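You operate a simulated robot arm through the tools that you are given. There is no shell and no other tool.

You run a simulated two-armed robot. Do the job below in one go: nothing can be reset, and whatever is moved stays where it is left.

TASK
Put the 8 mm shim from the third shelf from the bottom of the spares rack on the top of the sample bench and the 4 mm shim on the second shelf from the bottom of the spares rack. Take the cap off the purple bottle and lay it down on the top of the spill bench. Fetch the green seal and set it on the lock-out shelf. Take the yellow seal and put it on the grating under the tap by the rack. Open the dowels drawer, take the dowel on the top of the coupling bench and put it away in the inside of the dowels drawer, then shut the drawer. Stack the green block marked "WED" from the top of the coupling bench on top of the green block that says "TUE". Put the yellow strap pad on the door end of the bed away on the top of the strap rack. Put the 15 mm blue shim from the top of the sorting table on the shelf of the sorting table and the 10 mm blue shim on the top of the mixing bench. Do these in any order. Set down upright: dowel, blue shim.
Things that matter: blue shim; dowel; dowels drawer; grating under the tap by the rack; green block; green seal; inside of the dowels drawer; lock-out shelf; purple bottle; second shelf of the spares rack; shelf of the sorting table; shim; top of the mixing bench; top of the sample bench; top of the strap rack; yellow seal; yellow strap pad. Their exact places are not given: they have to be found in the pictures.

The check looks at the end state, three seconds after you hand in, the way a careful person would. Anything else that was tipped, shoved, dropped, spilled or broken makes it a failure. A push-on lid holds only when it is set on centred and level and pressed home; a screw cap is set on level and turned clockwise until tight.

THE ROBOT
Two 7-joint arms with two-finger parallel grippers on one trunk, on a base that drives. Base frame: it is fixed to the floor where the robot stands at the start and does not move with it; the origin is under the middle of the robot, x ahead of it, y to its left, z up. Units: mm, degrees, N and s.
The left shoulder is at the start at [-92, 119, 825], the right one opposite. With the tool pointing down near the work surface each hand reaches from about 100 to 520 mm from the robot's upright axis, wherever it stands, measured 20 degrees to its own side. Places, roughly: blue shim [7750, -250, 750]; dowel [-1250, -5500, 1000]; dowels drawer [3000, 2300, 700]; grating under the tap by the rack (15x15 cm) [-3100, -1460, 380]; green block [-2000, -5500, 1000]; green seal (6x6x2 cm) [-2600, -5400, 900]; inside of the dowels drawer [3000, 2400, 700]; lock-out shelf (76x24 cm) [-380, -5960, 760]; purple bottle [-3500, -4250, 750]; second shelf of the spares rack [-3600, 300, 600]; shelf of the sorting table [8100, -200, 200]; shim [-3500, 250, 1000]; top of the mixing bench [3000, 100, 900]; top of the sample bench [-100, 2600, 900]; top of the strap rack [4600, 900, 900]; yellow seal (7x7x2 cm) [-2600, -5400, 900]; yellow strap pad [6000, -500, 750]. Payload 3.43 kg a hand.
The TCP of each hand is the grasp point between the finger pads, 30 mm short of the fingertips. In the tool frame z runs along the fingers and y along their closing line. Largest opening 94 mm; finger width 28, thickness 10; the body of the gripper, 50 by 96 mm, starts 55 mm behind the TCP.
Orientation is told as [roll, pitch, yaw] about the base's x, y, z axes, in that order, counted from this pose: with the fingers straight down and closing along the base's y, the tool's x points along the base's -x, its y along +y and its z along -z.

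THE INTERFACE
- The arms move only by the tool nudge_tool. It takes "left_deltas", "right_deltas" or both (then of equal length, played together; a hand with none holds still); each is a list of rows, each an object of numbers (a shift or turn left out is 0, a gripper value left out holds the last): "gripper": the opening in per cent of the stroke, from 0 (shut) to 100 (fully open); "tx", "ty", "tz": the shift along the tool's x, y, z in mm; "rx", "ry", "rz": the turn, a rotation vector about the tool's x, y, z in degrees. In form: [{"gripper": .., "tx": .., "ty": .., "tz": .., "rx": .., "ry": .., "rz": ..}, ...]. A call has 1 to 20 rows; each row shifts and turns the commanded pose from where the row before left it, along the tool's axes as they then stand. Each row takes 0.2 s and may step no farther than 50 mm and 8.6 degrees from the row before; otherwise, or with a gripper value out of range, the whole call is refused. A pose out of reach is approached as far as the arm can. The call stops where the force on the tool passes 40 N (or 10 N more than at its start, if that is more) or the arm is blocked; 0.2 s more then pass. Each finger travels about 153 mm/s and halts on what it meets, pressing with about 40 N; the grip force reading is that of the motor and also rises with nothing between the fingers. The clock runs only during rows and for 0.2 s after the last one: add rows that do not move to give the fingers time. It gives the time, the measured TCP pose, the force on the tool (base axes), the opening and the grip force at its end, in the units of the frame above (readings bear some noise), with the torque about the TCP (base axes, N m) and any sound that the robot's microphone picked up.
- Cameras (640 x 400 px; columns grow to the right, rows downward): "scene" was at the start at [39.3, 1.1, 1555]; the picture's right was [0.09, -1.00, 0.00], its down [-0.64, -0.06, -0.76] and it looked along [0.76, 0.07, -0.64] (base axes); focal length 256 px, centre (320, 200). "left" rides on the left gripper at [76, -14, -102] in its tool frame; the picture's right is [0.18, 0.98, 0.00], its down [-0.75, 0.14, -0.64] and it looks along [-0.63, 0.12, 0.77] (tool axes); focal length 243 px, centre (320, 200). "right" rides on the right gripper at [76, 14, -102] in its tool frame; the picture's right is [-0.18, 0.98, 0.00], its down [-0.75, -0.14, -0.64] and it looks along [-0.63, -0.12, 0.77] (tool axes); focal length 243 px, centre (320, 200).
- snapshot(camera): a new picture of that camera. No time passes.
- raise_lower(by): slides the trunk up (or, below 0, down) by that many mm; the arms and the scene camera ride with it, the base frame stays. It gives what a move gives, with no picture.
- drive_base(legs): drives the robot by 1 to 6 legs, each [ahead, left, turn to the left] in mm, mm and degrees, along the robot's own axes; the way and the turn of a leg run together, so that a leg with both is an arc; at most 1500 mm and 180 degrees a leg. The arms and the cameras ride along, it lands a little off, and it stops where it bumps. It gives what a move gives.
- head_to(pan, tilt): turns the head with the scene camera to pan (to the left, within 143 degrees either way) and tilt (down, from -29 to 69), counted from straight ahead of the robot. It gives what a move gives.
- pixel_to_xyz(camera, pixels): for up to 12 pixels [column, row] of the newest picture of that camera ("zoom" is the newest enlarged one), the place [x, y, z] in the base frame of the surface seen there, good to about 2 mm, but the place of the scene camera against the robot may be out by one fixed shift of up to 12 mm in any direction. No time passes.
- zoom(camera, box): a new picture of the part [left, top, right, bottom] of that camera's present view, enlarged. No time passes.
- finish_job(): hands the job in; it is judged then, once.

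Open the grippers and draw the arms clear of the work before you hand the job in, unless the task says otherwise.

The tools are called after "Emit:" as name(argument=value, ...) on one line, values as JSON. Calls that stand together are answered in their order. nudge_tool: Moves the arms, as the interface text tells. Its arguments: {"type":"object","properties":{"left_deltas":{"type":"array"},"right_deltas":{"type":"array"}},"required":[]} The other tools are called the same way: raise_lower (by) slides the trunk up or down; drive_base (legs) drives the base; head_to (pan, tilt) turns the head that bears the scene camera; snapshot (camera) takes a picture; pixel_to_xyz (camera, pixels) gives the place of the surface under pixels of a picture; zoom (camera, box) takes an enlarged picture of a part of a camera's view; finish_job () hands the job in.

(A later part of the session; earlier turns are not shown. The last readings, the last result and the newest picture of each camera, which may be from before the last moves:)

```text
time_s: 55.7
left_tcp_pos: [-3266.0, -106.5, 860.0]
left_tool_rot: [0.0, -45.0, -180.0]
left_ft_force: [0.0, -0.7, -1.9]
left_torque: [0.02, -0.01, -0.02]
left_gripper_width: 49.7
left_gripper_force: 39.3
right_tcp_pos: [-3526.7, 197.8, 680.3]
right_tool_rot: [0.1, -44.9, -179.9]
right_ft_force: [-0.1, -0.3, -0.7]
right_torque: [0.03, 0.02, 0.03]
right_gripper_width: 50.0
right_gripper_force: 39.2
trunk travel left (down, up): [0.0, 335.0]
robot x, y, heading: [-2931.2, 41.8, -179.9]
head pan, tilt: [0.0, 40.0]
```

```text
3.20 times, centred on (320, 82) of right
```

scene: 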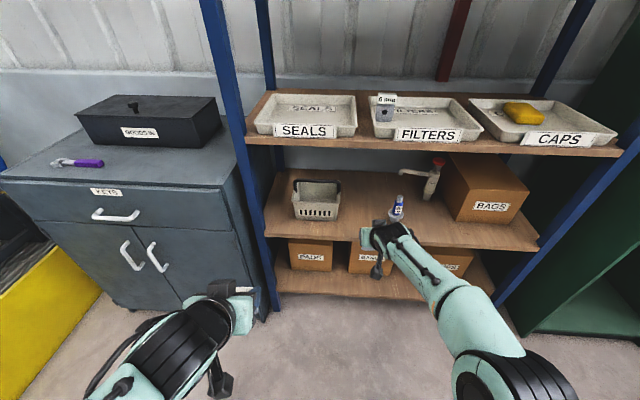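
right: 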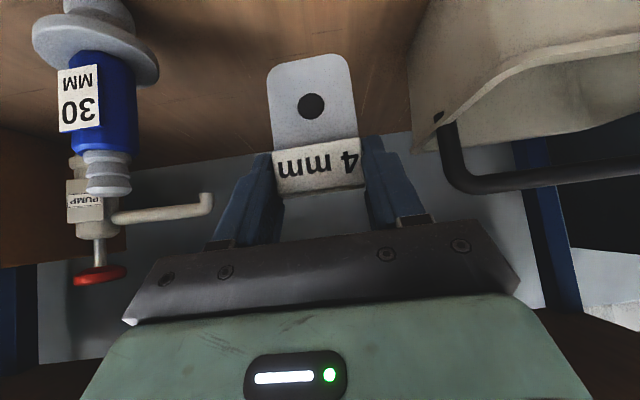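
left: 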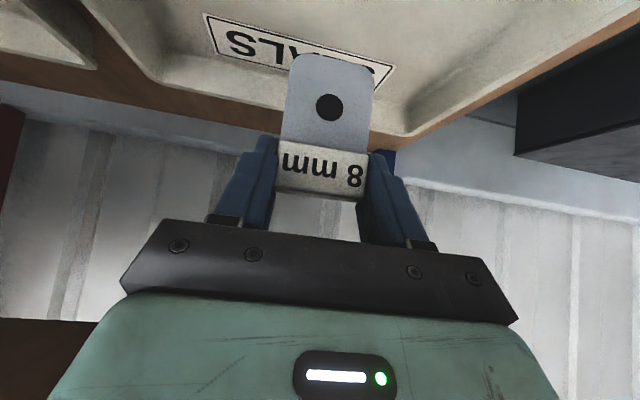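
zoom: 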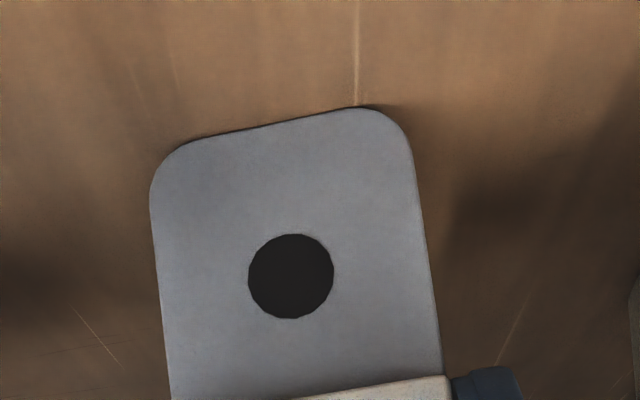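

Nearly touching. I lower by 1 mm steps watching the force.

Emit:
nudge_tool(right_deltas=[{"tx": 0.7, "tz": 0.7}, {"tx": 0.7, "tz": 0.7}, {}])

Emit:
nudge_tool(right_deltas=[{"tx": 0.5, "tz": 0.5}, {}])

Emit:
nudge_tool(right_deltas=[{"tx": 0.5, "tz": 0.5}, {}])

```text
time_s: 56.5
left_tcp_pos: [-3264.6, -105.4, 861.0]
left_tool_rot: [0.1, -45.0, -179.9]
left_ft_force: [0.2, 0.1, -2.1]
left_torque: [0.0, -0.03, 0.03]
left_gripper_width: 49.6
left_gripper_force: 40.0
right_tcp_pos: [-3526.9, 198.0, 678.8]
right_tool_rot: [0.2, -45.2, -179.9]
right_ft_force: [2.6, 1.0, 10.2]
right_torque: [0.11, -0.05, 0.0]
right_gripper_width: 49.9
right_gripper_force: 39.6
trunk travel left (down, up): [0.0, 335.0]
robot x, y, heading: [-2933.4, 46.8, -180.0]
head pan, tilt: [0.0, 40.0]
```

```text
time_s: 57.1
left_tcp_pos: [-3265.0, -105.1, 861.1]
left_tool_rot: [0.0, -45.1, -179.9]
left_ft_force: [-0.1, -0.7, -2.1]
left_torque: [0.01, -0.04, -0.02]
left_gripper_width: 49.6
left_gripper_force: 39.7
right_tcp_pos: [-3526.8, 196.8, 679.1]
right_tool_rot: [0.1, -45.3, -179.9]
right_ft_force: [3.1, 0.2, 18.2]
right_torque: [0.16, -0.12, 0.0]
right_gripper_width: 49.7
right_gripper_force: 40.0
trunk travel left (down, up): [0.0, 335.0]
robot x, y, heading: [-2932.9, 41.9, -179.9]
head pan, tilt: [0.0, 40.0]
```

```text
time_s: 57.7
left_tcp_pos: [-3263.4, -106.2, 861.6]
left_tool_rot: [-0.1, -45.1, -179.9]
left_ft_force: [-0.6, -0.5, -2.1]
left_torque: [-0.04, -0.04, 0.0]
left_gripper_width: 49.8
left_gripper_force: 40.1
right_tcp_pos: [-3527.0, 196.8, 679.5]
right_tool_rot: [0.1, -45.4, -180.0]
right_ft_force: [5.0, 1.0, 25.0]
right_torque: [0.09, -0.09, -0.06]
right_gripper_width: 49.5
right_gripper_force: 39.9
trunk travel left (down, up): [0.0, 335.0]
robot x, y, heading: [-2934.0, 46.6, -180.1]
head pan, tilt: [0.0, 40.0]
```

Contact at 25 N, so I ease up about 1.3 mm to take the load off before opening.

Emit:
nudge_tool(right_deltas=[{"tx": -0.9, "tz": -0.9}, {}])

```text
time_s: 58.3
left_tcp_pos: [-3265.1, -105.2, 861.2]
left_tool_rot: [-0.1, -44.9, -179.9]
left_ft_force: [0.0, 0.3, -2.6]
left_torque: [0.02, -0.03, 0.03]
left_gripper_width: 49.6
left_gripper_force: 40.5
right_tcp_pos: [-3527.7, 195.8, 678.9]
right_tool_rot: [0.1, -45.3, -179.9]
right_ft_force: [-1.7, 0.3, 19.5]
right_torque: [0.04, 0.43, -0.05]
right_gripper_width: 49.7
right_gripper_force: 39.8
trunk travel left (down, up): [0.0, 335.0]
robot x, y, heading: [-2935.1, 42.6, -180.0]
head pan, tilt: [0.0, 40.0]
```

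Still 19 N; I ease up a bit more.

Emit:
nudge_tool(right_deltas=[{"tx": -0.6, "tz": -0.6}, {}])

Emit:
zoom(camera="right", box=[220, 20, 420, 145])

```text
time_s: 58.9
left_tcp_pos: [-3266.4, -104.8, 861.3]
left_tool_rot: [0.0, -45.0, -180.0]
left_ft_force: [-0.2, 0.2, -2.1]
left_torque: [0.0, 0.0, 0.0]
left_gripper_width: 49.9
left_gripper_force: 39.7
right_tcp_pos: [-3527.0, 197.1, 678.9]
right_tool_rot: [0.1, -45.2, -179.9]
right_ft_force: [-7.6, -0.6, 14.3]
right_torque: [-0.01, 0.67, 0.02]
right_gripper_width: 49.7
right_gripper_force: 40.1
trunk travel left (down, up): [0.0, 335.0]
robot x, y, heading: [-2933.6, 43.1, -179.8]
head pan, tilt: [0.0, 40.0]
```

```text
3.20 times, centred on (320, 82) of right
```

zoom: 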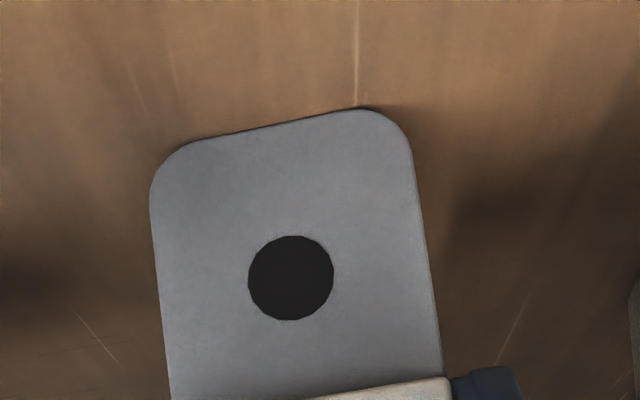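

Some sideways load appeared; I ease up in small steps to near zero.

Emit:
nudge_tool(right_deltas=[{"tx": -0.7, "tz": -0.3}, {}])

Emit:
nudge_tool(right_deltas=[{"tx": -0.7, "tz": -0.3}, {}])

```text
time_s: 59.5
left_tcp_pos: [-3265.0, -106.3, 860.4]
left_tool_rot: [0.1, -44.9, -179.9]
left_ft_force: [0.4, 0.0, -0.9]
left_torque: [0.03, -0.01, 0.01]
left_gripper_width: 49.8
left_gripper_force: 40.2
right_tcp_pos: [-3526.9, 196.5, 679.4]
right_tool_rot: [0.0, -45.2, -180.0]
right_ft_force: [-5.1, 0.3, 12.4]
right_torque: [0.02, 0.54, 0.01]
right_gripper_width: 49.7
right_gripper_force: 40.3
trunk travel left (down, up): [0.0, 335.0]
robot x, y, heading: [-2932.9, 44.9, -179.8]
head pan, tilt: [0.0, 40.0]
```

```text
time_s: 60.1
left_tcp_pos: [-3266.7, -105.6, 861.1]
left_tool_rot: [0.0, -45.0, -180.0]
left_ft_force: [0.4, -0.5, -1.5]
left_torque: [0.01, -0.03, 0.0]
left_gripper_width: 49.8
left_gripper_force: 39.8
right_tcp_pos: [-3525.3, 196.1, 679.7]
right_tool_rot: [0.0, -44.9, -179.9]
right_ft_force: [-3.4, 0.6, 11.2]
right_torque: [0.03, 0.47, -0.01]
right_gripper_width: 49.5
right_gripper_force: 39.8
trunk travel left (down, up): [0.0, 335.0]
robot x, y, heading: [-2932.8, 44.9, -180.0]
head pan, tilt: [0.0, 40.0]
```

Loads are small now. I ease one more step and open the right gripper.

Emit:
nudge_tool(right_deltas=[{"tx": -0.9, "tz": -0.4}, {}, {"gripper": 58}, {"gripper": 64}, {"gripper": 75}, {"gripper": 90}, {}])

Emit:
snapshot(camera="right")

```text
time_s: 61.7
left_tcp_pos: [-3265.8, -106.6, 860.7]
left_tool_rot: [0.0, -45.0, -180.0]
left_ft_force: [0.4, -0.9, -1.3]
left_torque: [-0.03, -0.01, -0.05]
left_gripper_width: 49.7
left_gripper_force: 40.1
right_tcp_pos: [-3526.0, 197.1, 680.0]
right_tool_rot: [0.0, -45.0, -179.9]
right_ft_force: [0.6, -0.4, 0.3]
right_torque: [-0.03, 0.0, -0.02]
right_gripper_width: 84.8
right_gripper_force: 0.0
trunk travel left (down, up): [0.0, 335.0]
robot x, y, heading: [-2933.0, 42.7, -179.8]
head pan, tilt: [0.0, 40.0]
```

```text
taken
```

right: 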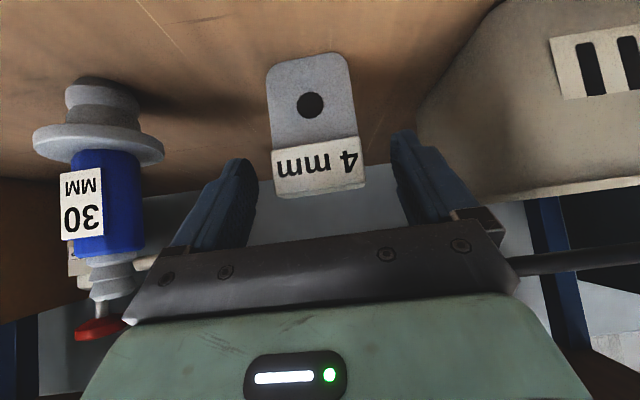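

The 4 mm shim stands upright. I withdraw along the tool axis and back the base away.

Emit:
nudge_tool(right_deltas=[{"tz": -15}, {"tz": -30}, {"tz": -35}, {}])

Emit:
drive_base(legs=[[-500, 0, 0]])

Emit:
raise_lower(by=250)

Emit:
snapshot(camera="scene")

```text
time_s: 62.7
left_tcp_pos: [-3265.7, -106.2, 861.7]
left_tool_rot: [0.0, -45.0, -179.9]
left_ft_force: [-0.5, 0.3, -1.1]
left_torque: [-0.02, -0.02, 0.03]
left_gripper_width: 49.7
left_gripper_force: 39.7
right_tcp_pos: [-3471.5, 196.4, 736.9]
right_tool_rot: [-0.1, -44.9, -180.0]
right_ft_force: [0.4, -0.1, -0.3]
right_torque: [0.03, -0.01, -0.02]
right_gripper_width: 84.7
right_gripper_force: 0.0
trunk travel left (down, up): [0.0, 335.0]
robot x, y, heading: [-2934.0, 46.0, -179.9]
head pan, tilt: [0.0, 40.0]
```

```text
time_s: 65.7
left_tcp_pos: [-2757.5, -105.2, 860.2]
left_tool_rot: [-0.1, -44.9, -179.8]
left_ft_force: [0.3, 0.2, -2.0]
left_torque: [-0.01, -0.01, 0.02]
left_gripper_width: 49.5
left_gripper_force: 39.7
right_tcp_pos: [-2964.4, 196.6, 736.4]
right_tool_rot: [0.0, -45.1, -179.9]
right_ft_force: [0.7, -0.3, 0.5]
right_torque: [-0.03, 0.02, -0.01]
right_gripper_width: 84.4
right_gripper_force: 0.1
trunk travel left (down, up): [0.0, 335.0]
robot x, y, heading: [-2424.9, 45.1, -179.8]
head pan, tilt: [0.0, 40.0]
```

```text
time_s: 68.3
left_tcp_pos: [-2758.1, -105.2, 1110.5]
left_tool_rot: [0.0, -45.0, -179.8]
left_ft_force: [-0.2, 0.1, -2.0]
left_torque: [0.01, -0.01, 0.01]
left_gripper_width: 49.8
left_gripper_force: 40.6
right_tcp_pos: [-2964.4, 197.7, 986.4]
right_tool_rot: [0.0, -45.0, -179.9]
right_ft_force: [-1.1, -0.2, 0.2]
right_torque: [0.02, -0.04, 0.01]
right_gripper_width: 84.6
right_gripper_force: 0.0
trunk travel left (down, up): [-250.0, 85.0]
robot x, y, heading: [-2423.0, 48.0, -179.7]
head pan, tilt: [0.0, 40.0]
```

```text
taken
```

scene: 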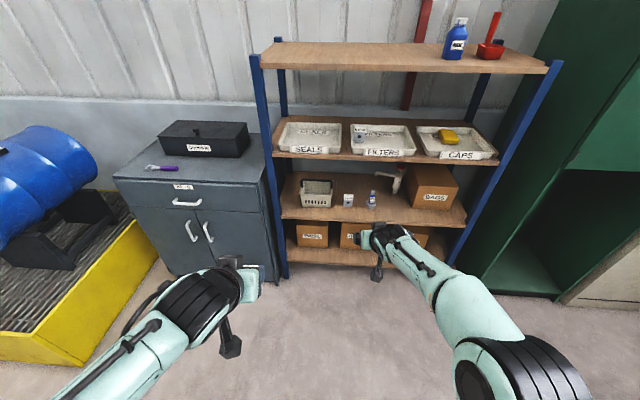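

The 4 mm shim stands on the second shelf at (348,200). I pull the right hand back and drive to the sample bench (the second bench on the left wall).

Emit:
nudge_tool(right_deltas=[{"tx": 29, "tz": -33}, {"tx": 29, "tz": -33}, {"tx": 29, "tz": -33}, {"tx": 29, "tz": -33}, {}])

Emit:
drive_base(legs=[[0, 0, -90], [800, -1160, 0], [750, -1160, 0]])

Emit:
snapshot(camera="scene")

```text
time_s: 69.5
left_tcp_pos: [-2758.6, -106.5, 1109.9]
left_tool_rot: [-0.1, -44.8, -179.8]
left_ft_force: [0.0, -1.0, -2.2]
left_torque: [-0.01, -0.03, -0.01]
left_gripper_width: 49.7
left_gripper_force: 39.8
right_tcp_pos: [-2789.0, 196.4, 996.4]
right_tool_rot: [-0.2, -45.0, -179.8]
right_ft_force: [-1.3, 0.1, -1.0]
right_torque: [-0.01, -0.04, -0.01]
right_gripper_width: 84.6
right_gripper_force: 0.1
trunk travel left (down, up): [-250.0, 85.0]
robot x, y, heading: [-2423.6, 45.8, -179.8]
head pan, tilt: [0.0, 40.0]
```

```text
time_s: 93.8
left_tcp_pos: [-223.6, 1864.5, 1110.8]
left_tool_rot: [0.0, -45.0, 89.3]
left_ft_force: [0.5, -0.2, -2.7]
left_torque: [0.01, 0.03, 0.01]
left_gripper_width: 49.5
left_gripper_force: 40.1
right_tcp_pos: [78.9, 1892.1, 996.9]
right_tool_rot: [0.0, -45.0, 89.3]
right_ft_force: [0.8, -0.7, 0.4]
right_torque: [-0.04, 0.01, -0.02]
right_gripper_width: 84.6
right_gripper_force: 0.1
trunk travel left (down, up): [-250.0, 85.0]
robot x, y, heading: [-77.6, 1529.4, 89.1]
head pan, tilt: [0.0, 40.0]
```

```text
taken
```

scene: 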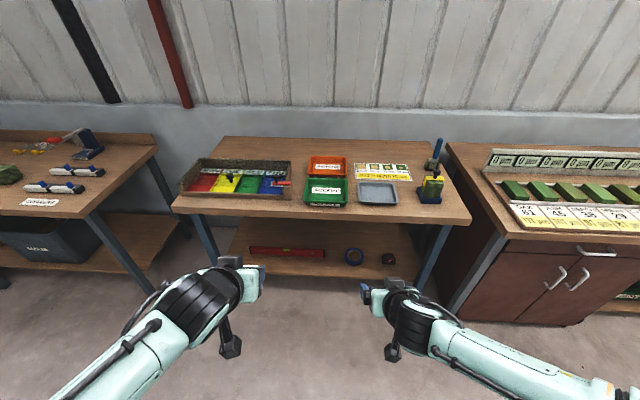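

The sample bench is ahead with trays (325,190), a grey pad (378,192) and a bottle. I look for a free spot near (350,208) and (300,155).

Emit:
zoom(camera="scene", box=[170, 120, 480, 230])

Emit:
pixel_to_xyz(camera="scene", pixels=[[180, 210], [470, 217], [300, 212], [350, 210], [325, 205], [350, 190], [395, 205], [290, 150], [297, 195], [420, 190], [290, 175], [400, 150]])

```text
2.06 times, centred on (325, 175) of scene
```

zoom: 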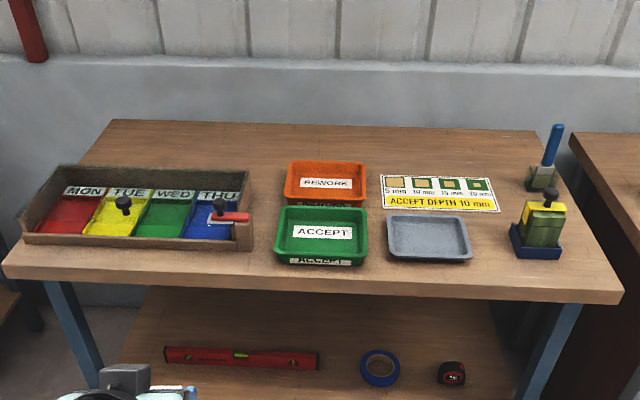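

```text
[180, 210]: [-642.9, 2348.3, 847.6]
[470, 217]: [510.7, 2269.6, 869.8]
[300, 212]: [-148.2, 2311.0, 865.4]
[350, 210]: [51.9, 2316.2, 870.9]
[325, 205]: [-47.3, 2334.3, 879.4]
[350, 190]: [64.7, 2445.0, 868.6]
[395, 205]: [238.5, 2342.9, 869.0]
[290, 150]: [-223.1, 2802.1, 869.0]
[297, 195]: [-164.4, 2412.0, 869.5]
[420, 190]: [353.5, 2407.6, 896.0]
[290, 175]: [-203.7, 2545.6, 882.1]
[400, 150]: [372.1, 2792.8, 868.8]
```

The bench surface is ~868 (scene scale). I measure the gaps near the grey tray and bottle holder precisely.

Emit:
pixel_to_xyz(camera="zoom", pixels=[[474, 255], [510, 225], [512, 250], [558, 258], [590, 270], [550, 295], [480, 285], [252, 245], [275, 255], [275, 285], [365, 265], [390, 255]])

Emit:
pixel_to_xyz(camera="zoom", pixels=[[262, 215], [262, 170], [375, 160], [430, 140], [430, 165], [250, 160], [285, 160], [265, 140], [340, 150], [610, 290], [30, 240], [130, 265]])

```text
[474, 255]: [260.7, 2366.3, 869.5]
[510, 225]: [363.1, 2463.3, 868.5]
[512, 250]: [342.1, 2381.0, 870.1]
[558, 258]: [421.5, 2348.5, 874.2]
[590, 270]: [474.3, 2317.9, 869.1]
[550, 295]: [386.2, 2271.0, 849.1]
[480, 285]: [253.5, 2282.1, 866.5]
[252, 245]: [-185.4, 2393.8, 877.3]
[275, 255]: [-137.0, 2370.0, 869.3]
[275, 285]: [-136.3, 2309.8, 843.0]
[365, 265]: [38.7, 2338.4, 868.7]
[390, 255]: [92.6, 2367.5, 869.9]
```

```text
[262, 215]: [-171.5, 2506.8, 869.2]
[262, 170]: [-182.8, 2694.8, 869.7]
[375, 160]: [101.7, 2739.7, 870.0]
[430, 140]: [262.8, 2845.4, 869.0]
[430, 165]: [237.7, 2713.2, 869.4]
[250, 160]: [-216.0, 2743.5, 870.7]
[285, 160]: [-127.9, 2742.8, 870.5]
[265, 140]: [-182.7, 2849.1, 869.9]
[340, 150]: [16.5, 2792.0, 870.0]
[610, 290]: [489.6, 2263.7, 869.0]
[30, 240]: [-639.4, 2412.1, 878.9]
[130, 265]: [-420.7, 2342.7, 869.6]
```

The spot between grey tray and bottle holder at about (300, 2345) is free (82 mm gap). I drive so the left hand faces it.

Emit:
drive_base(legs=[[0, 0, 0.8], [150, -527, 0]])

Emit:
nudge_tool(left_deltas=[{"tx": -14, "tz": 30}, {"tx": -14, "tz": 30}, {"tx": -14, "tz": 30}, {"tx": -14, "tz": 30}, {}])

Emit:
snapshot(camera="left")

Emit:
snapshot(camera="scene")

```text
time_s: 99.3
left_tcp_pos: [305.8, 2018.2, 1110.8]
left_tool_rot: [0.0, -45.0, 90.2]
left_ft_force: [0.2, -0.2, -1.6]
left_torque: [-0.06, 0.01, -0.02]
left_gripper_width: 49.7
left_gripper_force: 39.7
right_tcp_pos: [607.1, 2049.9, 996.7]
right_tool_rot: [0.0, -45.1, 90.0]
right_ft_force: [1.4, -0.1, 0.1]
right_torque: [-0.02, 0.0, 0.02]
right_gripper_width: 84.6
right_gripper_force: 0.1
trunk travel left (down, up): [-250.0, 85.0]
robot x, y, heading: [458.6, 1687.7, 89.8]
head pan, tilt: [0.0, 40.0]
```

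```text
time_s: 100.5
left_tcp_pos: [303.5, 2143.8, 1063.5]
left_tool_rot: [0.1, -45.0, 90.1]
left_ft_force: [-0.1, -0.3, -1.7]
left_torque: [-0.03, 0.01, 0.0]
left_gripper_width: 49.7
left_gripper_force: 40.3
right_tcp_pos: [605.9, 2049.0, 996.5]
right_tool_rot: [0.1, -45.0, 90.2]
right_ft_force: [0.5, -0.7, 0.4]
right_torque: [0.01, -0.03, -0.01]
right_gripper_width: 84.7
right_gripper_force: 0.1
trunk travel left (down, up): [-250.0, 85.0]
robot x, y, heading: [458.6, 1688.3, 90.0]
head pan, tilt: [0.0, 40.0]
```

```text
taken
```

left: 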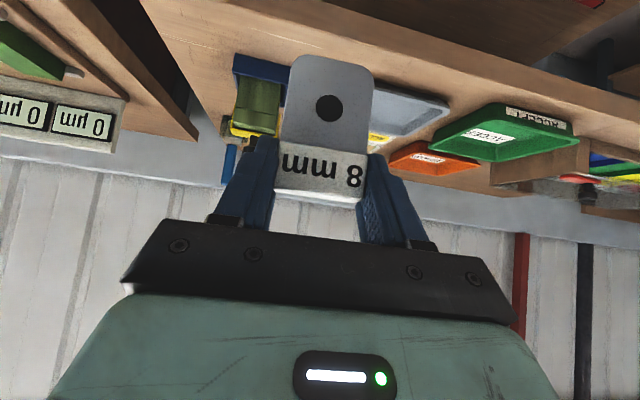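

```text
taken
```

scene: 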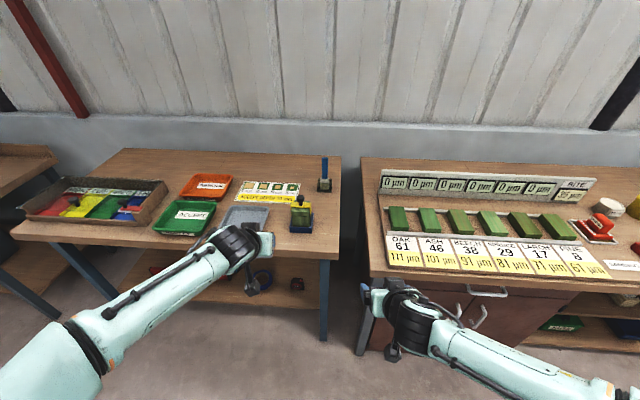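

I measure the holder, tray and surface with the left wrist camera.

Emit:
pixel_to_xyz(camera="left", pixels=[[236, 62], [233, 78], [290, 72], [378, 88], [448, 112], [400, 70], [330, 30], [220, 40], [300, 15], [385, 95]])

```text
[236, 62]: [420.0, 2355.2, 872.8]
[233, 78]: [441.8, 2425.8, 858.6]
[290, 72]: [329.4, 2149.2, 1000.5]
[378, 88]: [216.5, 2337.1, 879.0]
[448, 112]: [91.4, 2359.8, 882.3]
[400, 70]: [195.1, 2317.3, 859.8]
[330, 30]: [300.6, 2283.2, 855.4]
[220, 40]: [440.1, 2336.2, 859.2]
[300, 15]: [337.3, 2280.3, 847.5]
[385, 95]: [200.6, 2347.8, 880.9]
```

Surface z ≈ 859.5, bench edge y ≈ 2283. I drive 100 mm ahead, then bring the shim above (301, 2330).

Emit:
drive_base(legs=[[100, 0, 0]])

Emit:
nudge_tool(left_deltas=[{"tx": 0, "tz": 30}, {"tx": 5, "tz": 30}, {"tx": 8, "tz": 30}, {"tx": 8, "tz": 25}, {"tx": 8.7, "tz": 22}, {}])

Emit:
snapshot(camera="left")

Emit:
pixel_to_xyz(camera="left", pixels=[[250, 60], [390, 100], [420, 60], [320, 30], [230, 100]])

```text
time_s: 101.7
left_tcp_pos: [302.7, 2244.2, 1063.5]
left_tool_rot: [0.0, -44.9, 90.2]
left_ft_force: [-0.4, 0.3, -1.8]
left_torque: [0.0, 0.03, 0.03]
left_gripper_width: 49.8
left_gripper_force: 39.8
right_tcp_pos: [607.5, 2150.3, 996.1]
right_tool_rot: [0.0, -45.0, 90.3]
right_ft_force: [0.0, -0.6, -0.6]
right_torque: [-0.05, 0.01, 0.0]
right_gripper_width: 84.8
right_gripper_force: 0.0
trunk travel left (down, up): [-250.0, 85.0]
robot x, y, heading: [455.4, 1789.1, 90.1]
head pan, tilt: [0.0, 40.0]
```

```text
time_s: 103.0
left_tcp_pos: [304.6, 2319.6, 947.2]
left_tool_rot: [0.1, -45.1, 90.2]
left_ft_force: [0.5, -0.8, -1.8]
left_torque: [-0.01, -0.02, 0.02]
left_gripper_width: 49.5
left_gripper_force: 39.7
right_tcp_pos: [605.4, 2151.3, 996.9]
right_tool_rot: [-0.1, -45.0, 90.2]
right_ft_force: [0.5, -0.2, 0.0]
right_torque: [0.0, 0.0, 0.0]
right_gripper_width: 84.7
right_gripper_force: 0.0
trunk travel left (down, up): [-250.0, 85.0]
robot x, y, heading: [456.8, 1785.8, 90.2]
head pan, tilt: [0.0, 40.0]
```

```text
taken
```

left: 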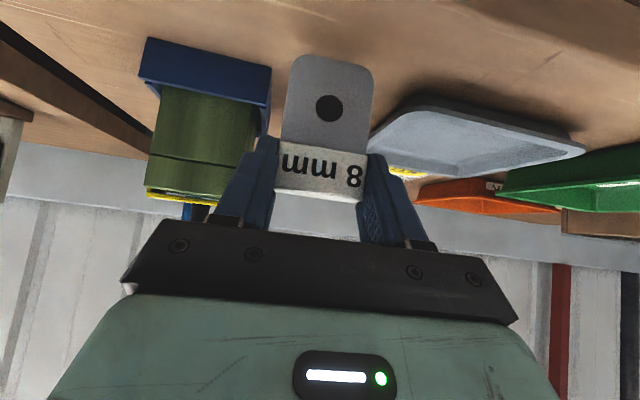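

```text
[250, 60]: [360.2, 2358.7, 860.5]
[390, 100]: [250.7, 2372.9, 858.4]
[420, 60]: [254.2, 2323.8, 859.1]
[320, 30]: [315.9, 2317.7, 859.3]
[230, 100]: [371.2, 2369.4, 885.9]
```

The shim is clear of holder (x ≥ 350) and tray (x ≤ 250). I lower 9 mm then feel for contact.

Emit:
nudge_tool(left_deltas=[{"tx": 3.5, "tz": 3.5}, {"tx": 2.8, "tz": 2.8}, {}])

Emit:
nudge_tool(left_deltas=[{"tx": 0.7, "tz": 0.7}, {}])

Emit:
nudge_tool(left_deltas=[{"tx": 0.5, "tz": 0.5}, {}])

```text
time_s: 103.8
left_tcp_pos: [304.8, 2320.6, 938.5]
left_tool_rot: [0.0, -44.9, 90.2]
left_ft_force: [-1.3, 0.0, -2.1]
left_torque: [-0.05, 0.0, -0.02]
left_gripper_width: 49.4
left_gripper_force: 40.3
right_tcp_pos: [607.3, 2151.0, 996.3]
right_tool_rot: [0.1, -45.1, 90.2]
right_ft_force: [-0.4, 0.4, 0.2]
right_torque: [-0.02, -0.02, -0.01]
right_gripper_width: 84.5
right_gripper_force: 0.0
trunk travel left (down, up): [-250.0, 85.0]
robot x, y, heading: [452.9, 1786.2, 90.2]
head pan, tilt: [0.0, 40.0]
```

```text
time_s: 104.5
left_tcp_pos: [304.4, 2319.4, 938.6]
left_tool_rot: [0.0, -44.9, 90.2]
left_ft_force: [-0.1, 0.3, 2.1]
left_torque: [-0.03, 0.02, 0.01]
left_gripper_width: 49.6
left_gripper_force: 40.0
right_tcp_pos: [606.7, 2150.0, 996.3]
right_tool_rot: [0.0, -45.0, 90.2]
right_ft_force: [-0.4, -0.2, 0.1]
right_torque: [0.01, -0.02, 0.0]
right_gripper_width: 84.6
right_gripper_force: 0.0
trunk travel left (down, up): [-250.0, 85.0]
robot x, y, heading: [457.5, 1784.0, 90.2]
head pan, tilt: [0.0, 40.0]
```

```text
time_s: 105.0
left_tcp_pos: [303.9, 2318.8, 937.5]
left_tool_rot: [-0.1, -45.1, 90.2]
left_ft_force: [1.9, 2.0, 4.1]
left_torque: [0.2, -0.02, -0.02]
left_gripper_width: 49.9
left_gripper_force: 40.3
right_tcp_pos: [605.9, 2150.5, 997.1]
right_tool_rot: [0.1, -45.0, 90.2]
right_ft_force: [0.5, 0.2, 0.0]
right_torque: [0.02, 0.03, 0.0]
right_gripper_width: 84.4
right_gripper_force: 0.0
trunk travel left (down, up): [-250.0, 85.0]
robot x, y, heading: [453.6, 1785.0, 90.1]
head pan, tilt: [0.0, 40.0]
```

Contact (force rose from -2 to +4 N). I open the left gripper and check.

Emit:
nudge_tool(left_deltas=[{"gripper": 58}, {"gripper": 64}, {"gripper": 75}, {"gripper": 90}, {}])

Emit:
snapshot(camera="left")

```text
time_s: 106.2
left_tcp_pos: [304.1, 2320.0, 937.0]
left_tool_rot: [0.0, -45.0, 90.2]
left_ft_force: [0.0, -0.4, 0.1]
left_torque: [0.01, 0.0, 0.0]
left_gripper_width: 84.5
left_gripper_force: 0.2
right_tcp_pos: [607.1, 2151.1, 996.0]
right_tool_rot: [-0.1, -45.1, 90.2]
right_ft_force: [-0.2, -0.4, 1.1]
right_torque: [0.05, -0.01, 0.02]
right_gripper_width: 84.5
right_gripper_force: 0.0
trunk travel left (down, up): [-250.0, 85.0]
robot x, y, heading: [460.2, 1785.6, 90.1]
head pan, tilt: [0.0, 40.0]
```

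```text
taken
```

left: 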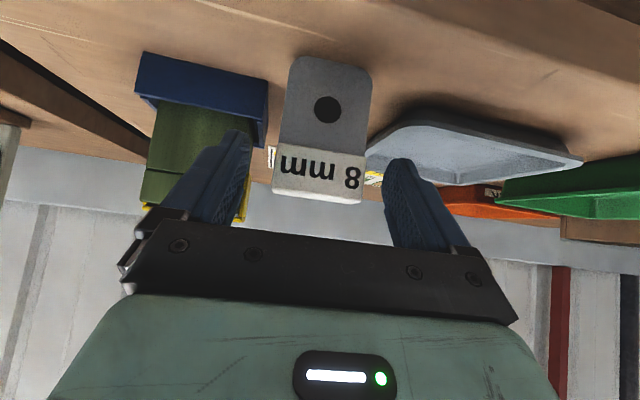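

The 8 mm shim stands upright on the sample bench. I withdraw, tuck the arms and turn toward +x to look for a route.

Emit:
nudge_tool(left_deltas=[{"tz": -20}, {"tz": -35}, {"tz": -35}, {}])

Emit:
drive_base(legs=[[-700, 0, 0]])

Emit:
snapshot(camera="scene")

Emit:
drive_base(legs=[[0, 0, -90]])

Emit:
head_to(pan=0, tilt=12)

Emit:
snapshot(camera="scene")

```text
time_s: 107.2
left_tcp_pos: [304.4, 2255.3, 998.8]
left_tool_rot: [0.0, -44.8, 90.2]
left_ft_force: [0.0, 0.2, -0.1]
left_torque: [0.02, 0.01, -0.01]
left_gripper_width: 84.7
left_gripper_force: 0.1
right_tcp_pos: [606.4, 2150.3, 997.1]
right_tool_rot: [0.0, -45.0, 90.3]
right_ft_force: [0.3, 0.0, -0.7]
right_torque: [-0.01, 0.04, -0.01]
right_gripper_width: 84.6
right_gripper_force: 0.0
trunk travel left (down, up): [-250.0, 85.0]
robot x, y, heading: [460.7, 1789.1, 90.4]
head pan, tilt: [0.0, 40.0]
```

```text
time_s: 111.1
left_tcp_pos: [306.4, 1549.3, 999.2]
left_tool_rot: [0.0, -45.0, 90.2]
left_ft_force: [0.7, 0.8, 0.4]
left_torque: [-0.01, 0.02, 0.01]
left_gripper_width: 84.5
left_gripper_force: 0.1
right_tcp_pos: [609.8, 1446.0, 997.2]
right_tool_rot: [0.0, -45.0, 90.2]
right_ft_force: [-0.4, -1.3, 0.3]
right_torque: [0.01, 0.02, 0.02]
right_gripper_width: 84.6
right_gripper_force: 0.0
trunk travel left (down, up): [-250.0, 85.0]
robot x, y, heading: [457.9, 1082.5, 90.1]
head pan, tilt: [0.0, 40.0]
```

```text
taken
```

scene: 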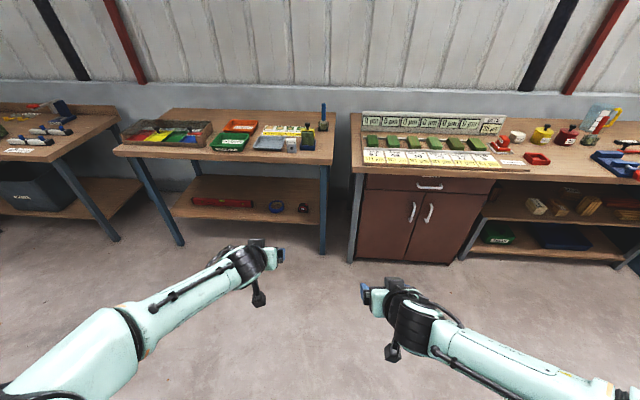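

```text
time_s: 115.3
left_tcp_pos: [928.0, 1233.9, 999.2]
left_tool_rot: [-0.1, -45.0, 0.2]
left_ft_force: [0.7, 0.3, -0.2]
left_torque: [-0.01, -0.01, 0.0]
left_gripper_width: 84.9
left_gripper_force: 0.0
right_tcp_pos: [823.0, 930.4, 997.6]
right_tool_rot: [0.0, -45.0, 0.2]
right_ft_force: [0.0, 0.5, 0.6]
right_torque: [0.04, 0.01, -0.03]
right_gripper_width: 84.7
right_gripper_force: 0.0
trunk travel left (down, up): [-250.0, 85.0]
robot x, y, heading: [461.1, 1080.8, 0.3]
head pan, tilt: [0.0, 40.0]
```

```text
time_s: 116.3
left_tcp_pos: [928.0, 1232.8, 999.3]
left_tool_rot: [0.0, -45.0, 0.2]
left_ft_force: [-0.2, -0.2, -0.2]
left_torque: [0.0, -0.03, 0.01]
left_gripper_width: 84.4
left_gripper_force: 0.0
right_tcp_pos: [822.8, 931.3, 997.0]
right_tool_rot: [0.0, -45.0, 0.3]
right_ft_force: [-0.9, 0.7, -0.3]
right_torque: [0.02, -0.03, -0.01]
right_gripper_width: 84.8
right_gripper_force: 0.1
trunk travel left (down, up): [-250.0, 85.0]
robot x, y, heading: [461.9, 1080.3, -0.2]
head pan, tilt: [0.0, 12.0]
```

```text
taken
```

scene: 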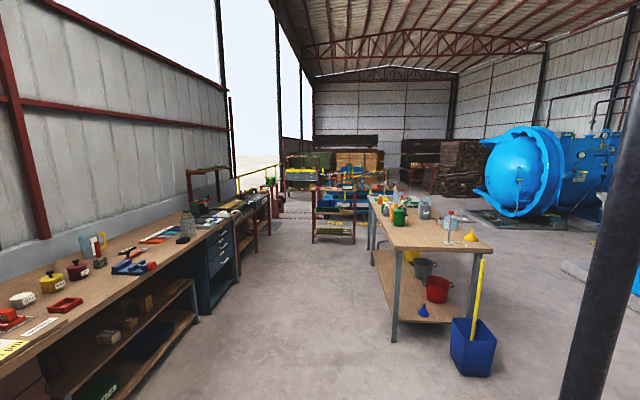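

There's an aisle at y ≈ 1000–2000; the red strap rack is at (335,215). I measure key corners of the obstacles.

Emit:
pixel_to_xyz(camera="scene", pixels=[[393, 340], [480, 375], [315, 240], [353, 240], [240, 280], [270, 210], [290, 190], [415, 210], [460, 220], [375, 250], [385, 190], [560, 230]])

Emit:
zoom(camera="scene", box=[260, 140, 450, 260])

```text
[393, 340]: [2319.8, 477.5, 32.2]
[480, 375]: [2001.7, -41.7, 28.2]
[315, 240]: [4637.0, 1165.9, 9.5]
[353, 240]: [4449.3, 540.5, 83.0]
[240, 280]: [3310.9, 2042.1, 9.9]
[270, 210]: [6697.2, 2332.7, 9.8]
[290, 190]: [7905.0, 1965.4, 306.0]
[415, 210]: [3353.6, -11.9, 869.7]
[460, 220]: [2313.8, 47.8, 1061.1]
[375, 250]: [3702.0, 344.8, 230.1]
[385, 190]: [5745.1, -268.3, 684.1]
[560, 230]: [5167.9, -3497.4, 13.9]
```

```text
3.33 times, centred on (355, 200) of scene
```

zoom: 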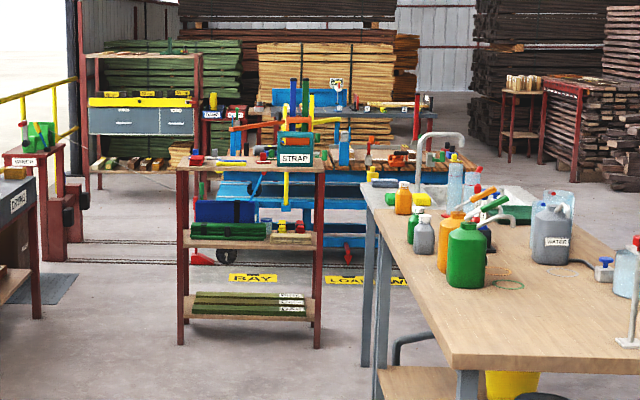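

The lane at y ≈ 1500 is clear up to the strap rack. I drive along it to about x = 3700 and look ahead.

Emit:
drive_base(legs=[[1100, 420, 0], [1400, 0, 0], [800, 0, 0]])

Emit:
head_to(pan=-15, tilt=22)

Emit:
snapshot(camera="scene")

```text
time_s: 132.7
left_tcp_pos: [4229.8, 1649.4, 998.7]
left_tool_rot: [0.1, -44.9, 0.3]
left_ft_force: [-0.2, 0.5, -0.1]
left_torque: [0.01, 0.02, -0.03]
left_gripper_width: 84.4
left_gripper_force: 0.1
right_tcp_pos: [4124.8, 1346.5, 995.8]
right_tool_rot: [0.0, -45.1, 0.3]
right_ft_force: [-0.3, 0.0, 0.4]
right_torque: [-0.02, 0.0, 0.02]
right_gripper_width: 84.4
right_gripper_force: 0.2
trunk travel left (down, up): [-250.0, 85.0]
robot x, y, heading: [3761.1, 1499.5, 0.2]
head pan, tilt: [0.0, 12.0]
```

```text
time_s: 133.5
left_tcp_pos: [4228.7, 1648.9, 998.7]
left_tool_rot: [0.0, -45.0, 0.2]
left_ft_force: [-0.4, 0.3, 0.7]
left_torque: [0.01, 0.01, 0.01]
left_gripper_width: 84.8
left_gripper_force: 0.0
right_tcp_pos: [4124.4, 1348.3, 997.2]
right_tool_rot: [0.1, -45.0, 0.4]
right_ft_force: [0.1, -0.1, 0.1]
right_torque: [0.0, -0.01, 0.02]
right_gripper_width: 84.7
right_gripper_force: 0.0
trunk travel left (down, up): [-250.0, 85.0]
robot x, y, heading: [3761.8, 1497.7, 0.1]
head pan, tilt: [-15.0, 22.0]
```

```text
taken
```

scene: 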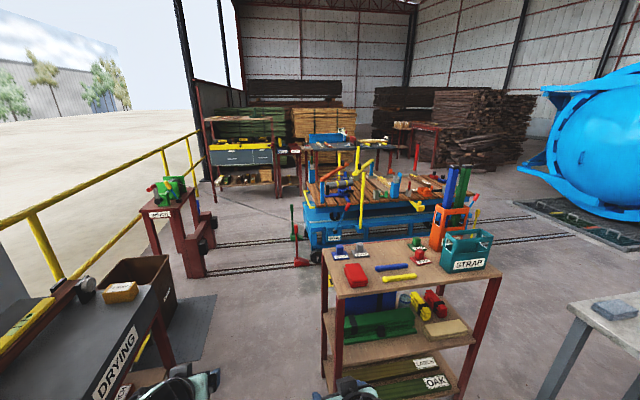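

The blue bed with strap pads is at (385,195), strap rack right in front (410,280). I zoom in on both.

Emit:
zoom(camera="scene", box=[280, 110, 500, 250])

Emit:
zoom(camera="scene", box=[320, 190, 520, 310])

```text
2.86 times, centred on (390, 180) of scene
```

zoom: 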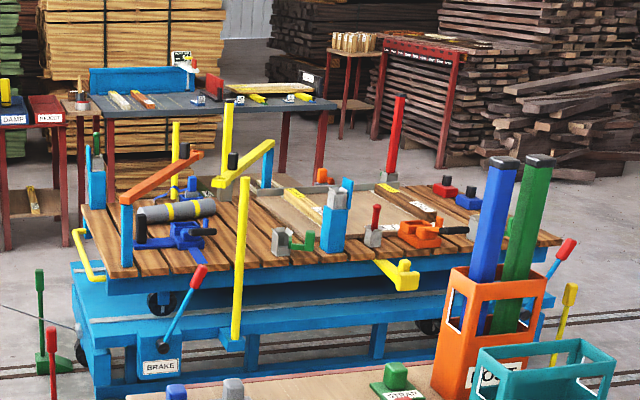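

```text
3.20 times, centred on (420, 250) of scene
```

zoom: 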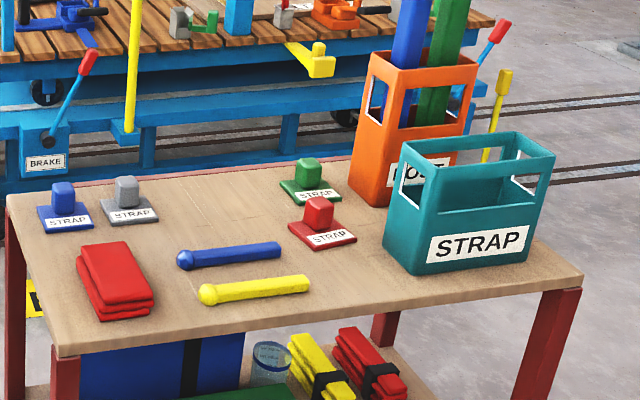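

I query bed and rack positions to find where I can stand.

Emit:
pixel_to_xyz(camera="scene", pixels=[[420, 206], [312, 205], [325, 245], [470, 200], [330, 175], [460, 268], [335, 295], [325, 262], [415, 240], [488, 300], [300, 262], [330, 355]])

Emit:
head_to(pan=-40, tilt=15)

Emit:
snapshot(camera="scene")

```text
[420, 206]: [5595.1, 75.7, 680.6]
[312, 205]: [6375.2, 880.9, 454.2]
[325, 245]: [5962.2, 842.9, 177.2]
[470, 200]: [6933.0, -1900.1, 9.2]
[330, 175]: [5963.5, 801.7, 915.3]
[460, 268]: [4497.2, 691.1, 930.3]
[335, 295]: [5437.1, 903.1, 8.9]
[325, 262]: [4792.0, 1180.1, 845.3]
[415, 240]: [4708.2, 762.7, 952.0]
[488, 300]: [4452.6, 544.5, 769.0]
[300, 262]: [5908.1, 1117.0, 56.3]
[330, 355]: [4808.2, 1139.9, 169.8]
```

```text
time_s: 134.4
left_tcp_pos: [4228.6, 1649.1, 1000.5]
left_tool_rot: [-0.1, -44.9, 0.3]
left_ft_force: [-0.8, 0.0, 0.3]
left_torque: [0.0, 0.0, 0.01]
left_gripper_width: 84.7
left_gripper_force: 0.0
right_tcp_pos: [4124.5, 1346.9, 996.1]
right_tool_rot: [0.1, -45.0, 0.3]
right_ft_force: [0.0, 1.5, 0.2]
right_torque: [-0.01, 0.0, -0.01]
right_gripper_width: 84.6
right_gripper_force: 0.1
trunk travel left (down, up): [-250.0, 85.0]
robot x, y, heading: [3758.4, 1497.7, 0.4]
head pan, tilt: [-40.0, 15.0]
```

```text
taken
```

scene: 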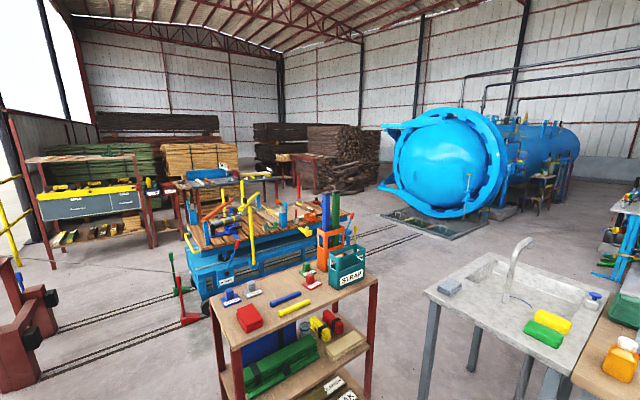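

The vessel door lies at the -y end of the bed, so the pad at (6000,-500) is on that end. I check the rails, chocks and bumper positions before crossing.

Emit:
pixel_to_xyz(camera="scene", pixels=[[180, 320], [190, 318], [120, 320], [100, 350], [30, 345], [60, 310], [190, 250], [215, 300], [350, 215], [380, 245], [410, 235], [330, 255]])

Emit:
pixel_to_xyz(camera="scene", pixels=[[155, 248], [270, 183], [280, 230], [385, 215], [450, 230], [430, 290], [520, 350], [300, 195], [240, 200], [285, 160], [150, 205], [40, 270]])

```text
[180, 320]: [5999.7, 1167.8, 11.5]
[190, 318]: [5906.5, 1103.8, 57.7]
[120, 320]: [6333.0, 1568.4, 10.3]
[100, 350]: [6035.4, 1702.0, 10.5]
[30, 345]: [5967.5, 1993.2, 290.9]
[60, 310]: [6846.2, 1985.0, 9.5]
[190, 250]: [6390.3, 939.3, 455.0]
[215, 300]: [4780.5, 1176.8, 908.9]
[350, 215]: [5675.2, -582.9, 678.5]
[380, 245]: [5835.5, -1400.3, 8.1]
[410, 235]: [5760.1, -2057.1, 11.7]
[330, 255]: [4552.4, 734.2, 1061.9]
```

```text
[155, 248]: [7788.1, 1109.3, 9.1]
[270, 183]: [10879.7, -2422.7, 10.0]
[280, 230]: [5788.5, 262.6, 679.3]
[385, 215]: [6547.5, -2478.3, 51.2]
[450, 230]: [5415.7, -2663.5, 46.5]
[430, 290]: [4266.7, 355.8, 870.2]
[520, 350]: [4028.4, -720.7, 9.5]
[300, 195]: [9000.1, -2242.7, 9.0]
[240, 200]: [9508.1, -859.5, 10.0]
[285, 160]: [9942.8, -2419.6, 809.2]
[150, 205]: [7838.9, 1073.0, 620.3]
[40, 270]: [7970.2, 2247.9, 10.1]
```

Rails are flush with the floor, but the +y crossing by the chocks is narrow. I look down to measure how far the elbows stick out.

Emit:
head_to(pan=0, tilt=69)

Emit:
snapshot(camera="scene")

Emit:
pixel_to_xyz(camera="scene", pixels=[[40, 260], [70, 230], [590, 280], [610, 230], [320, 300], [100, 330], [560, 330], [320, 280]])

```text
time_s: 135.6
left_tcp_pos: [4228.9, 1648.3, 999.6]
left_tool_rot: [0.0, -45.0, 0.4]
left_ft_force: [-0.1, -0.8, 0.4]
left_torque: [-0.02, 0.01, 0.03]
left_gripper_width: 84.5
left_gripper_force: 0.2
right_tcp_pos: [4125.5, 1346.9, 996.9]
right_tool_rot: [0.0, -45.1, 0.4]
right_ft_force: [-0.2, -0.5, 0.2]
right_torque: [0.0, -0.01, -0.02]
right_gripper_width: 84.5
right_gripper_force: 0.0
trunk travel left (down, up): [-250.0, 85.0]
robot x, y, heading: [3760.9, 1493.0, 0.3]
head pan, tilt: [0.0, 68.8]
```

```text
taken
```

scene: 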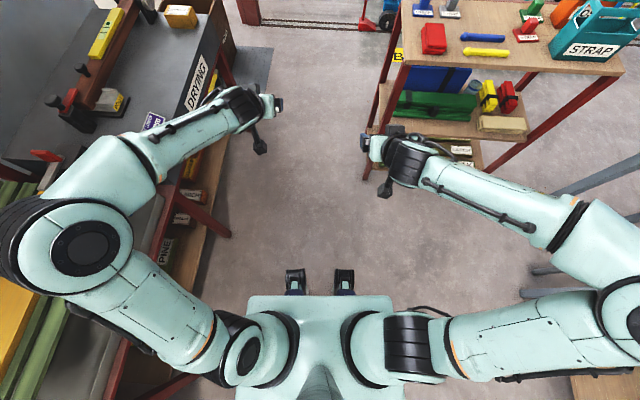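

```text
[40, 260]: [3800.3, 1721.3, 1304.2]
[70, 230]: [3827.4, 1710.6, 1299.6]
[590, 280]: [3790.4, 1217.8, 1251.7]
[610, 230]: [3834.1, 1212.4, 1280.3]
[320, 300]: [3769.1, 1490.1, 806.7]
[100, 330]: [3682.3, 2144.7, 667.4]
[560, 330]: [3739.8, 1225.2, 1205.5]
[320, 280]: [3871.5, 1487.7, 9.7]
```

The elbows are high (z ≈ 1250) and only ±330 mm out, so the 800 mm corridor between rack and bed at x ≈ 5200 is passable. I drive round through it to the vessel end.

Emit:
drive_base(legs=[[1440, 20, 0], [0, 0, -90]])

Emit:
head_to(pan=0, tilt=35)

Emit:
snapshot(camera="scene")

```text
time_s: 146.7
left_tcp_pos: [5371.3, 1049.1, 998.7]
left_tool_rot: [0.0, -45.0, -89.8]
left_ft_force: [-0.3, 0.5, 0.1]
left_torque: [0.03, 0.02, 0.01]
left_gripper_width: 84.7
left_gripper_force: 0.1
right_tcp_pos: [5068.4, 1155.5, 995.5]
right_tool_rot: [0.1, -45.0, -89.9]
right_ft_force: [0.2, 0.6, -0.5]
right_torque: [-0.02, 0.03, 0.0]
right_gripper_width: 84.6
right_gripper_force: 0.3
trunk travel left (down, up): [-250.0, 85.0]
robot x, y, heading: [5217.8, 1518.8, -89.6]
head pan, tilt: [0.0, 68.8]
```

```text
time_s: 147.7
left_tcp_pos: [5370.7, 1050.3, 999.8]
left_tool_rot: [0.0, -45.0, -89.8]
left_ft_force: [0.5, 0.6, 0.5]
left_torque: [-0.01, -0.03, -0.01]
left_gripper_width: 84.7
left_gripper_force: 0.0
right_tcp_pos: [5068.5, 1155.2, 996.0]
right_tool_rot: [0.0, -45.0, -89.9]
right_ft_force: [-0.2, 0.4, 0.8]
right_torque: [0.01, 0.0, 0.01]
right_gripper_width: 84.6
right_gripper_force: 0.0
trunk travel left (down, up): [-250.0, 85.0]
robot x, y, heading: [5220.1, 1519.5, -90.1]
head pan, tilt: [0.0, 35.0]
```

```text
taken
```

scene: 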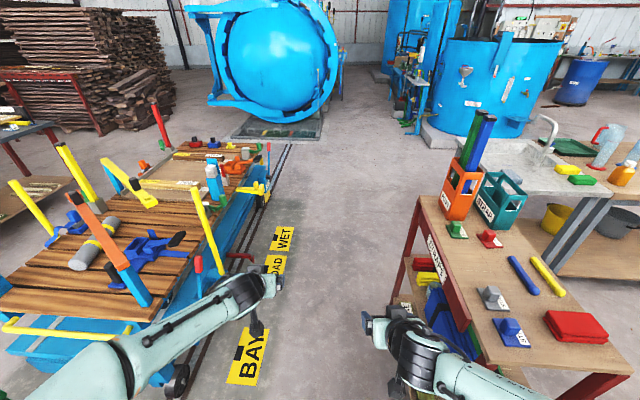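

The corridor is clear. I zoom on the far end of the bed to find the yellow strap pad.

Emit:
zoom(camera="scene", box=[140, 110, 300, 210])

Emit:
drive_base(legs=[[1400, 0, 0], [1400, 0, 0]])

Emit:
head_to(pan=120, tilt=25)

Emit:
snapshot(camera="scene")

```text
4.00 times, centred on (220, 160) of scene
```

zoom: 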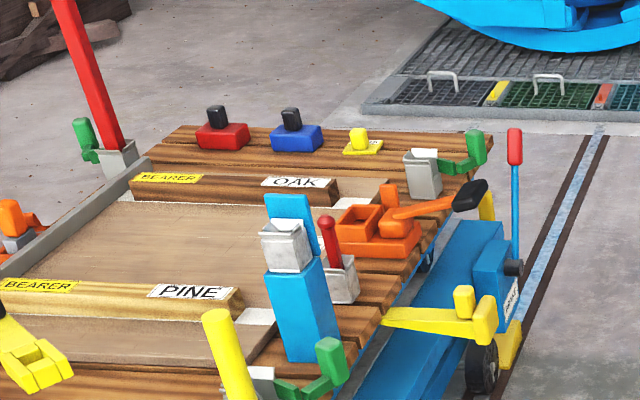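

```text
time_s: 161.1
left_tcp_pos: [5412.5, -1704.6, 998.8]
left_tool_rot: [0.0, -45.0, -88.7]
left_ft_force: [0.6, 0.5, -0.6]
left_torque: [0.0, -0.01, 0.0]
left_gripper_width: 84.8
left_gripper_force: 0.0
right_tcp_pos: [5108.9, -1606.8, 996.8]
right_tool_rot: [-0.1, -44.9, -88.7]
right_ft_force: [-0.2, -0.6, 0.0]
right_torque: [0.0, -0.01, 0.01]
right_gripper_width: 84.5
right_gripper_force: 0.1
trunk travel left (down, up): [-250.0, 85.0]
robot x, y, heading: [5254.7, -1237.6, -88.6]
head pan, tilt: [0.0, 35.0]
```

```text
time_s: 163.1
left_tcp_pos: [5412.2, -1705.9, 999.9]
left_tool_rot: [-0.1, -45.0, -88.7]
left_ft_force: [-1.7, 0.2, 0.5]
left_torque: [0.02, 0.03, 0.03]
left_gripper_width: 84.7
left_gripper_force: 0.3
right_tcp_pos: [5108.5, -1605.6, 996.5]
right_tool_rot: [0.0, -44.9, -88.6]
right_ft_force: [0.1, 0.8, -0.7]
right_torque: [0.02, -0.02, 0.01]
right_gripper_width: 84.5
right_gripper_force: 0.0
trunk travel left (down, up): [-250.0, 85.0]
robot x, y, heading: [5254.6, -1238.8, -88.6]
head pan, tilt: [120.0, 25.0]
```

```text
taken
```

scene: 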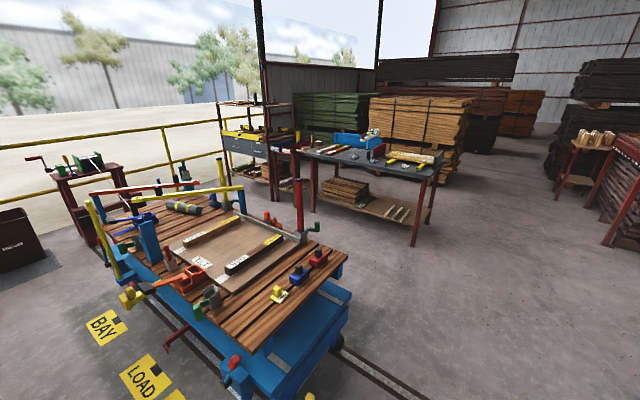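

The yellow pad is at (278,293) on the bed's end; the sorting table with grey top is at (360,165). I zoom on that table and measure.

Emit:
zoom(camera="scene", box=[250, 110, 450, 250])

Emit:
pixel_to_xyz(camera="scene", pixels=[[414, 247], [432, 222], [314, 212], [275, 145], [438, 165], [425, 182], [345, 330], [278, 296], [398, 165], [375, 160], [370, 205], [400, 210]])

```text
2.86 times, centred on (350, 180) of scene
```

zoom: 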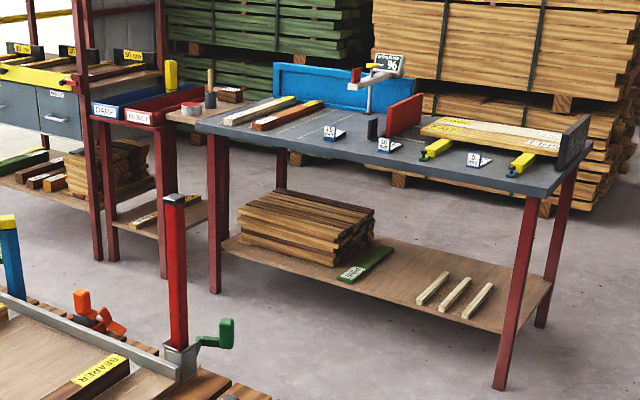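

```text
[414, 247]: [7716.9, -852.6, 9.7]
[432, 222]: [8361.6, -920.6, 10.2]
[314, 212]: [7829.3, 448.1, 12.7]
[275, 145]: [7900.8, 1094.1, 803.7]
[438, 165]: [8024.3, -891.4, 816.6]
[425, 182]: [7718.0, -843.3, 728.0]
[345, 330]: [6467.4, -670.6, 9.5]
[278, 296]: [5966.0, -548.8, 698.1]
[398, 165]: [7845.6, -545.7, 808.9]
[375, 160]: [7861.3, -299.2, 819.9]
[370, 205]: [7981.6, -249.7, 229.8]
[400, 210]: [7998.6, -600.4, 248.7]
```

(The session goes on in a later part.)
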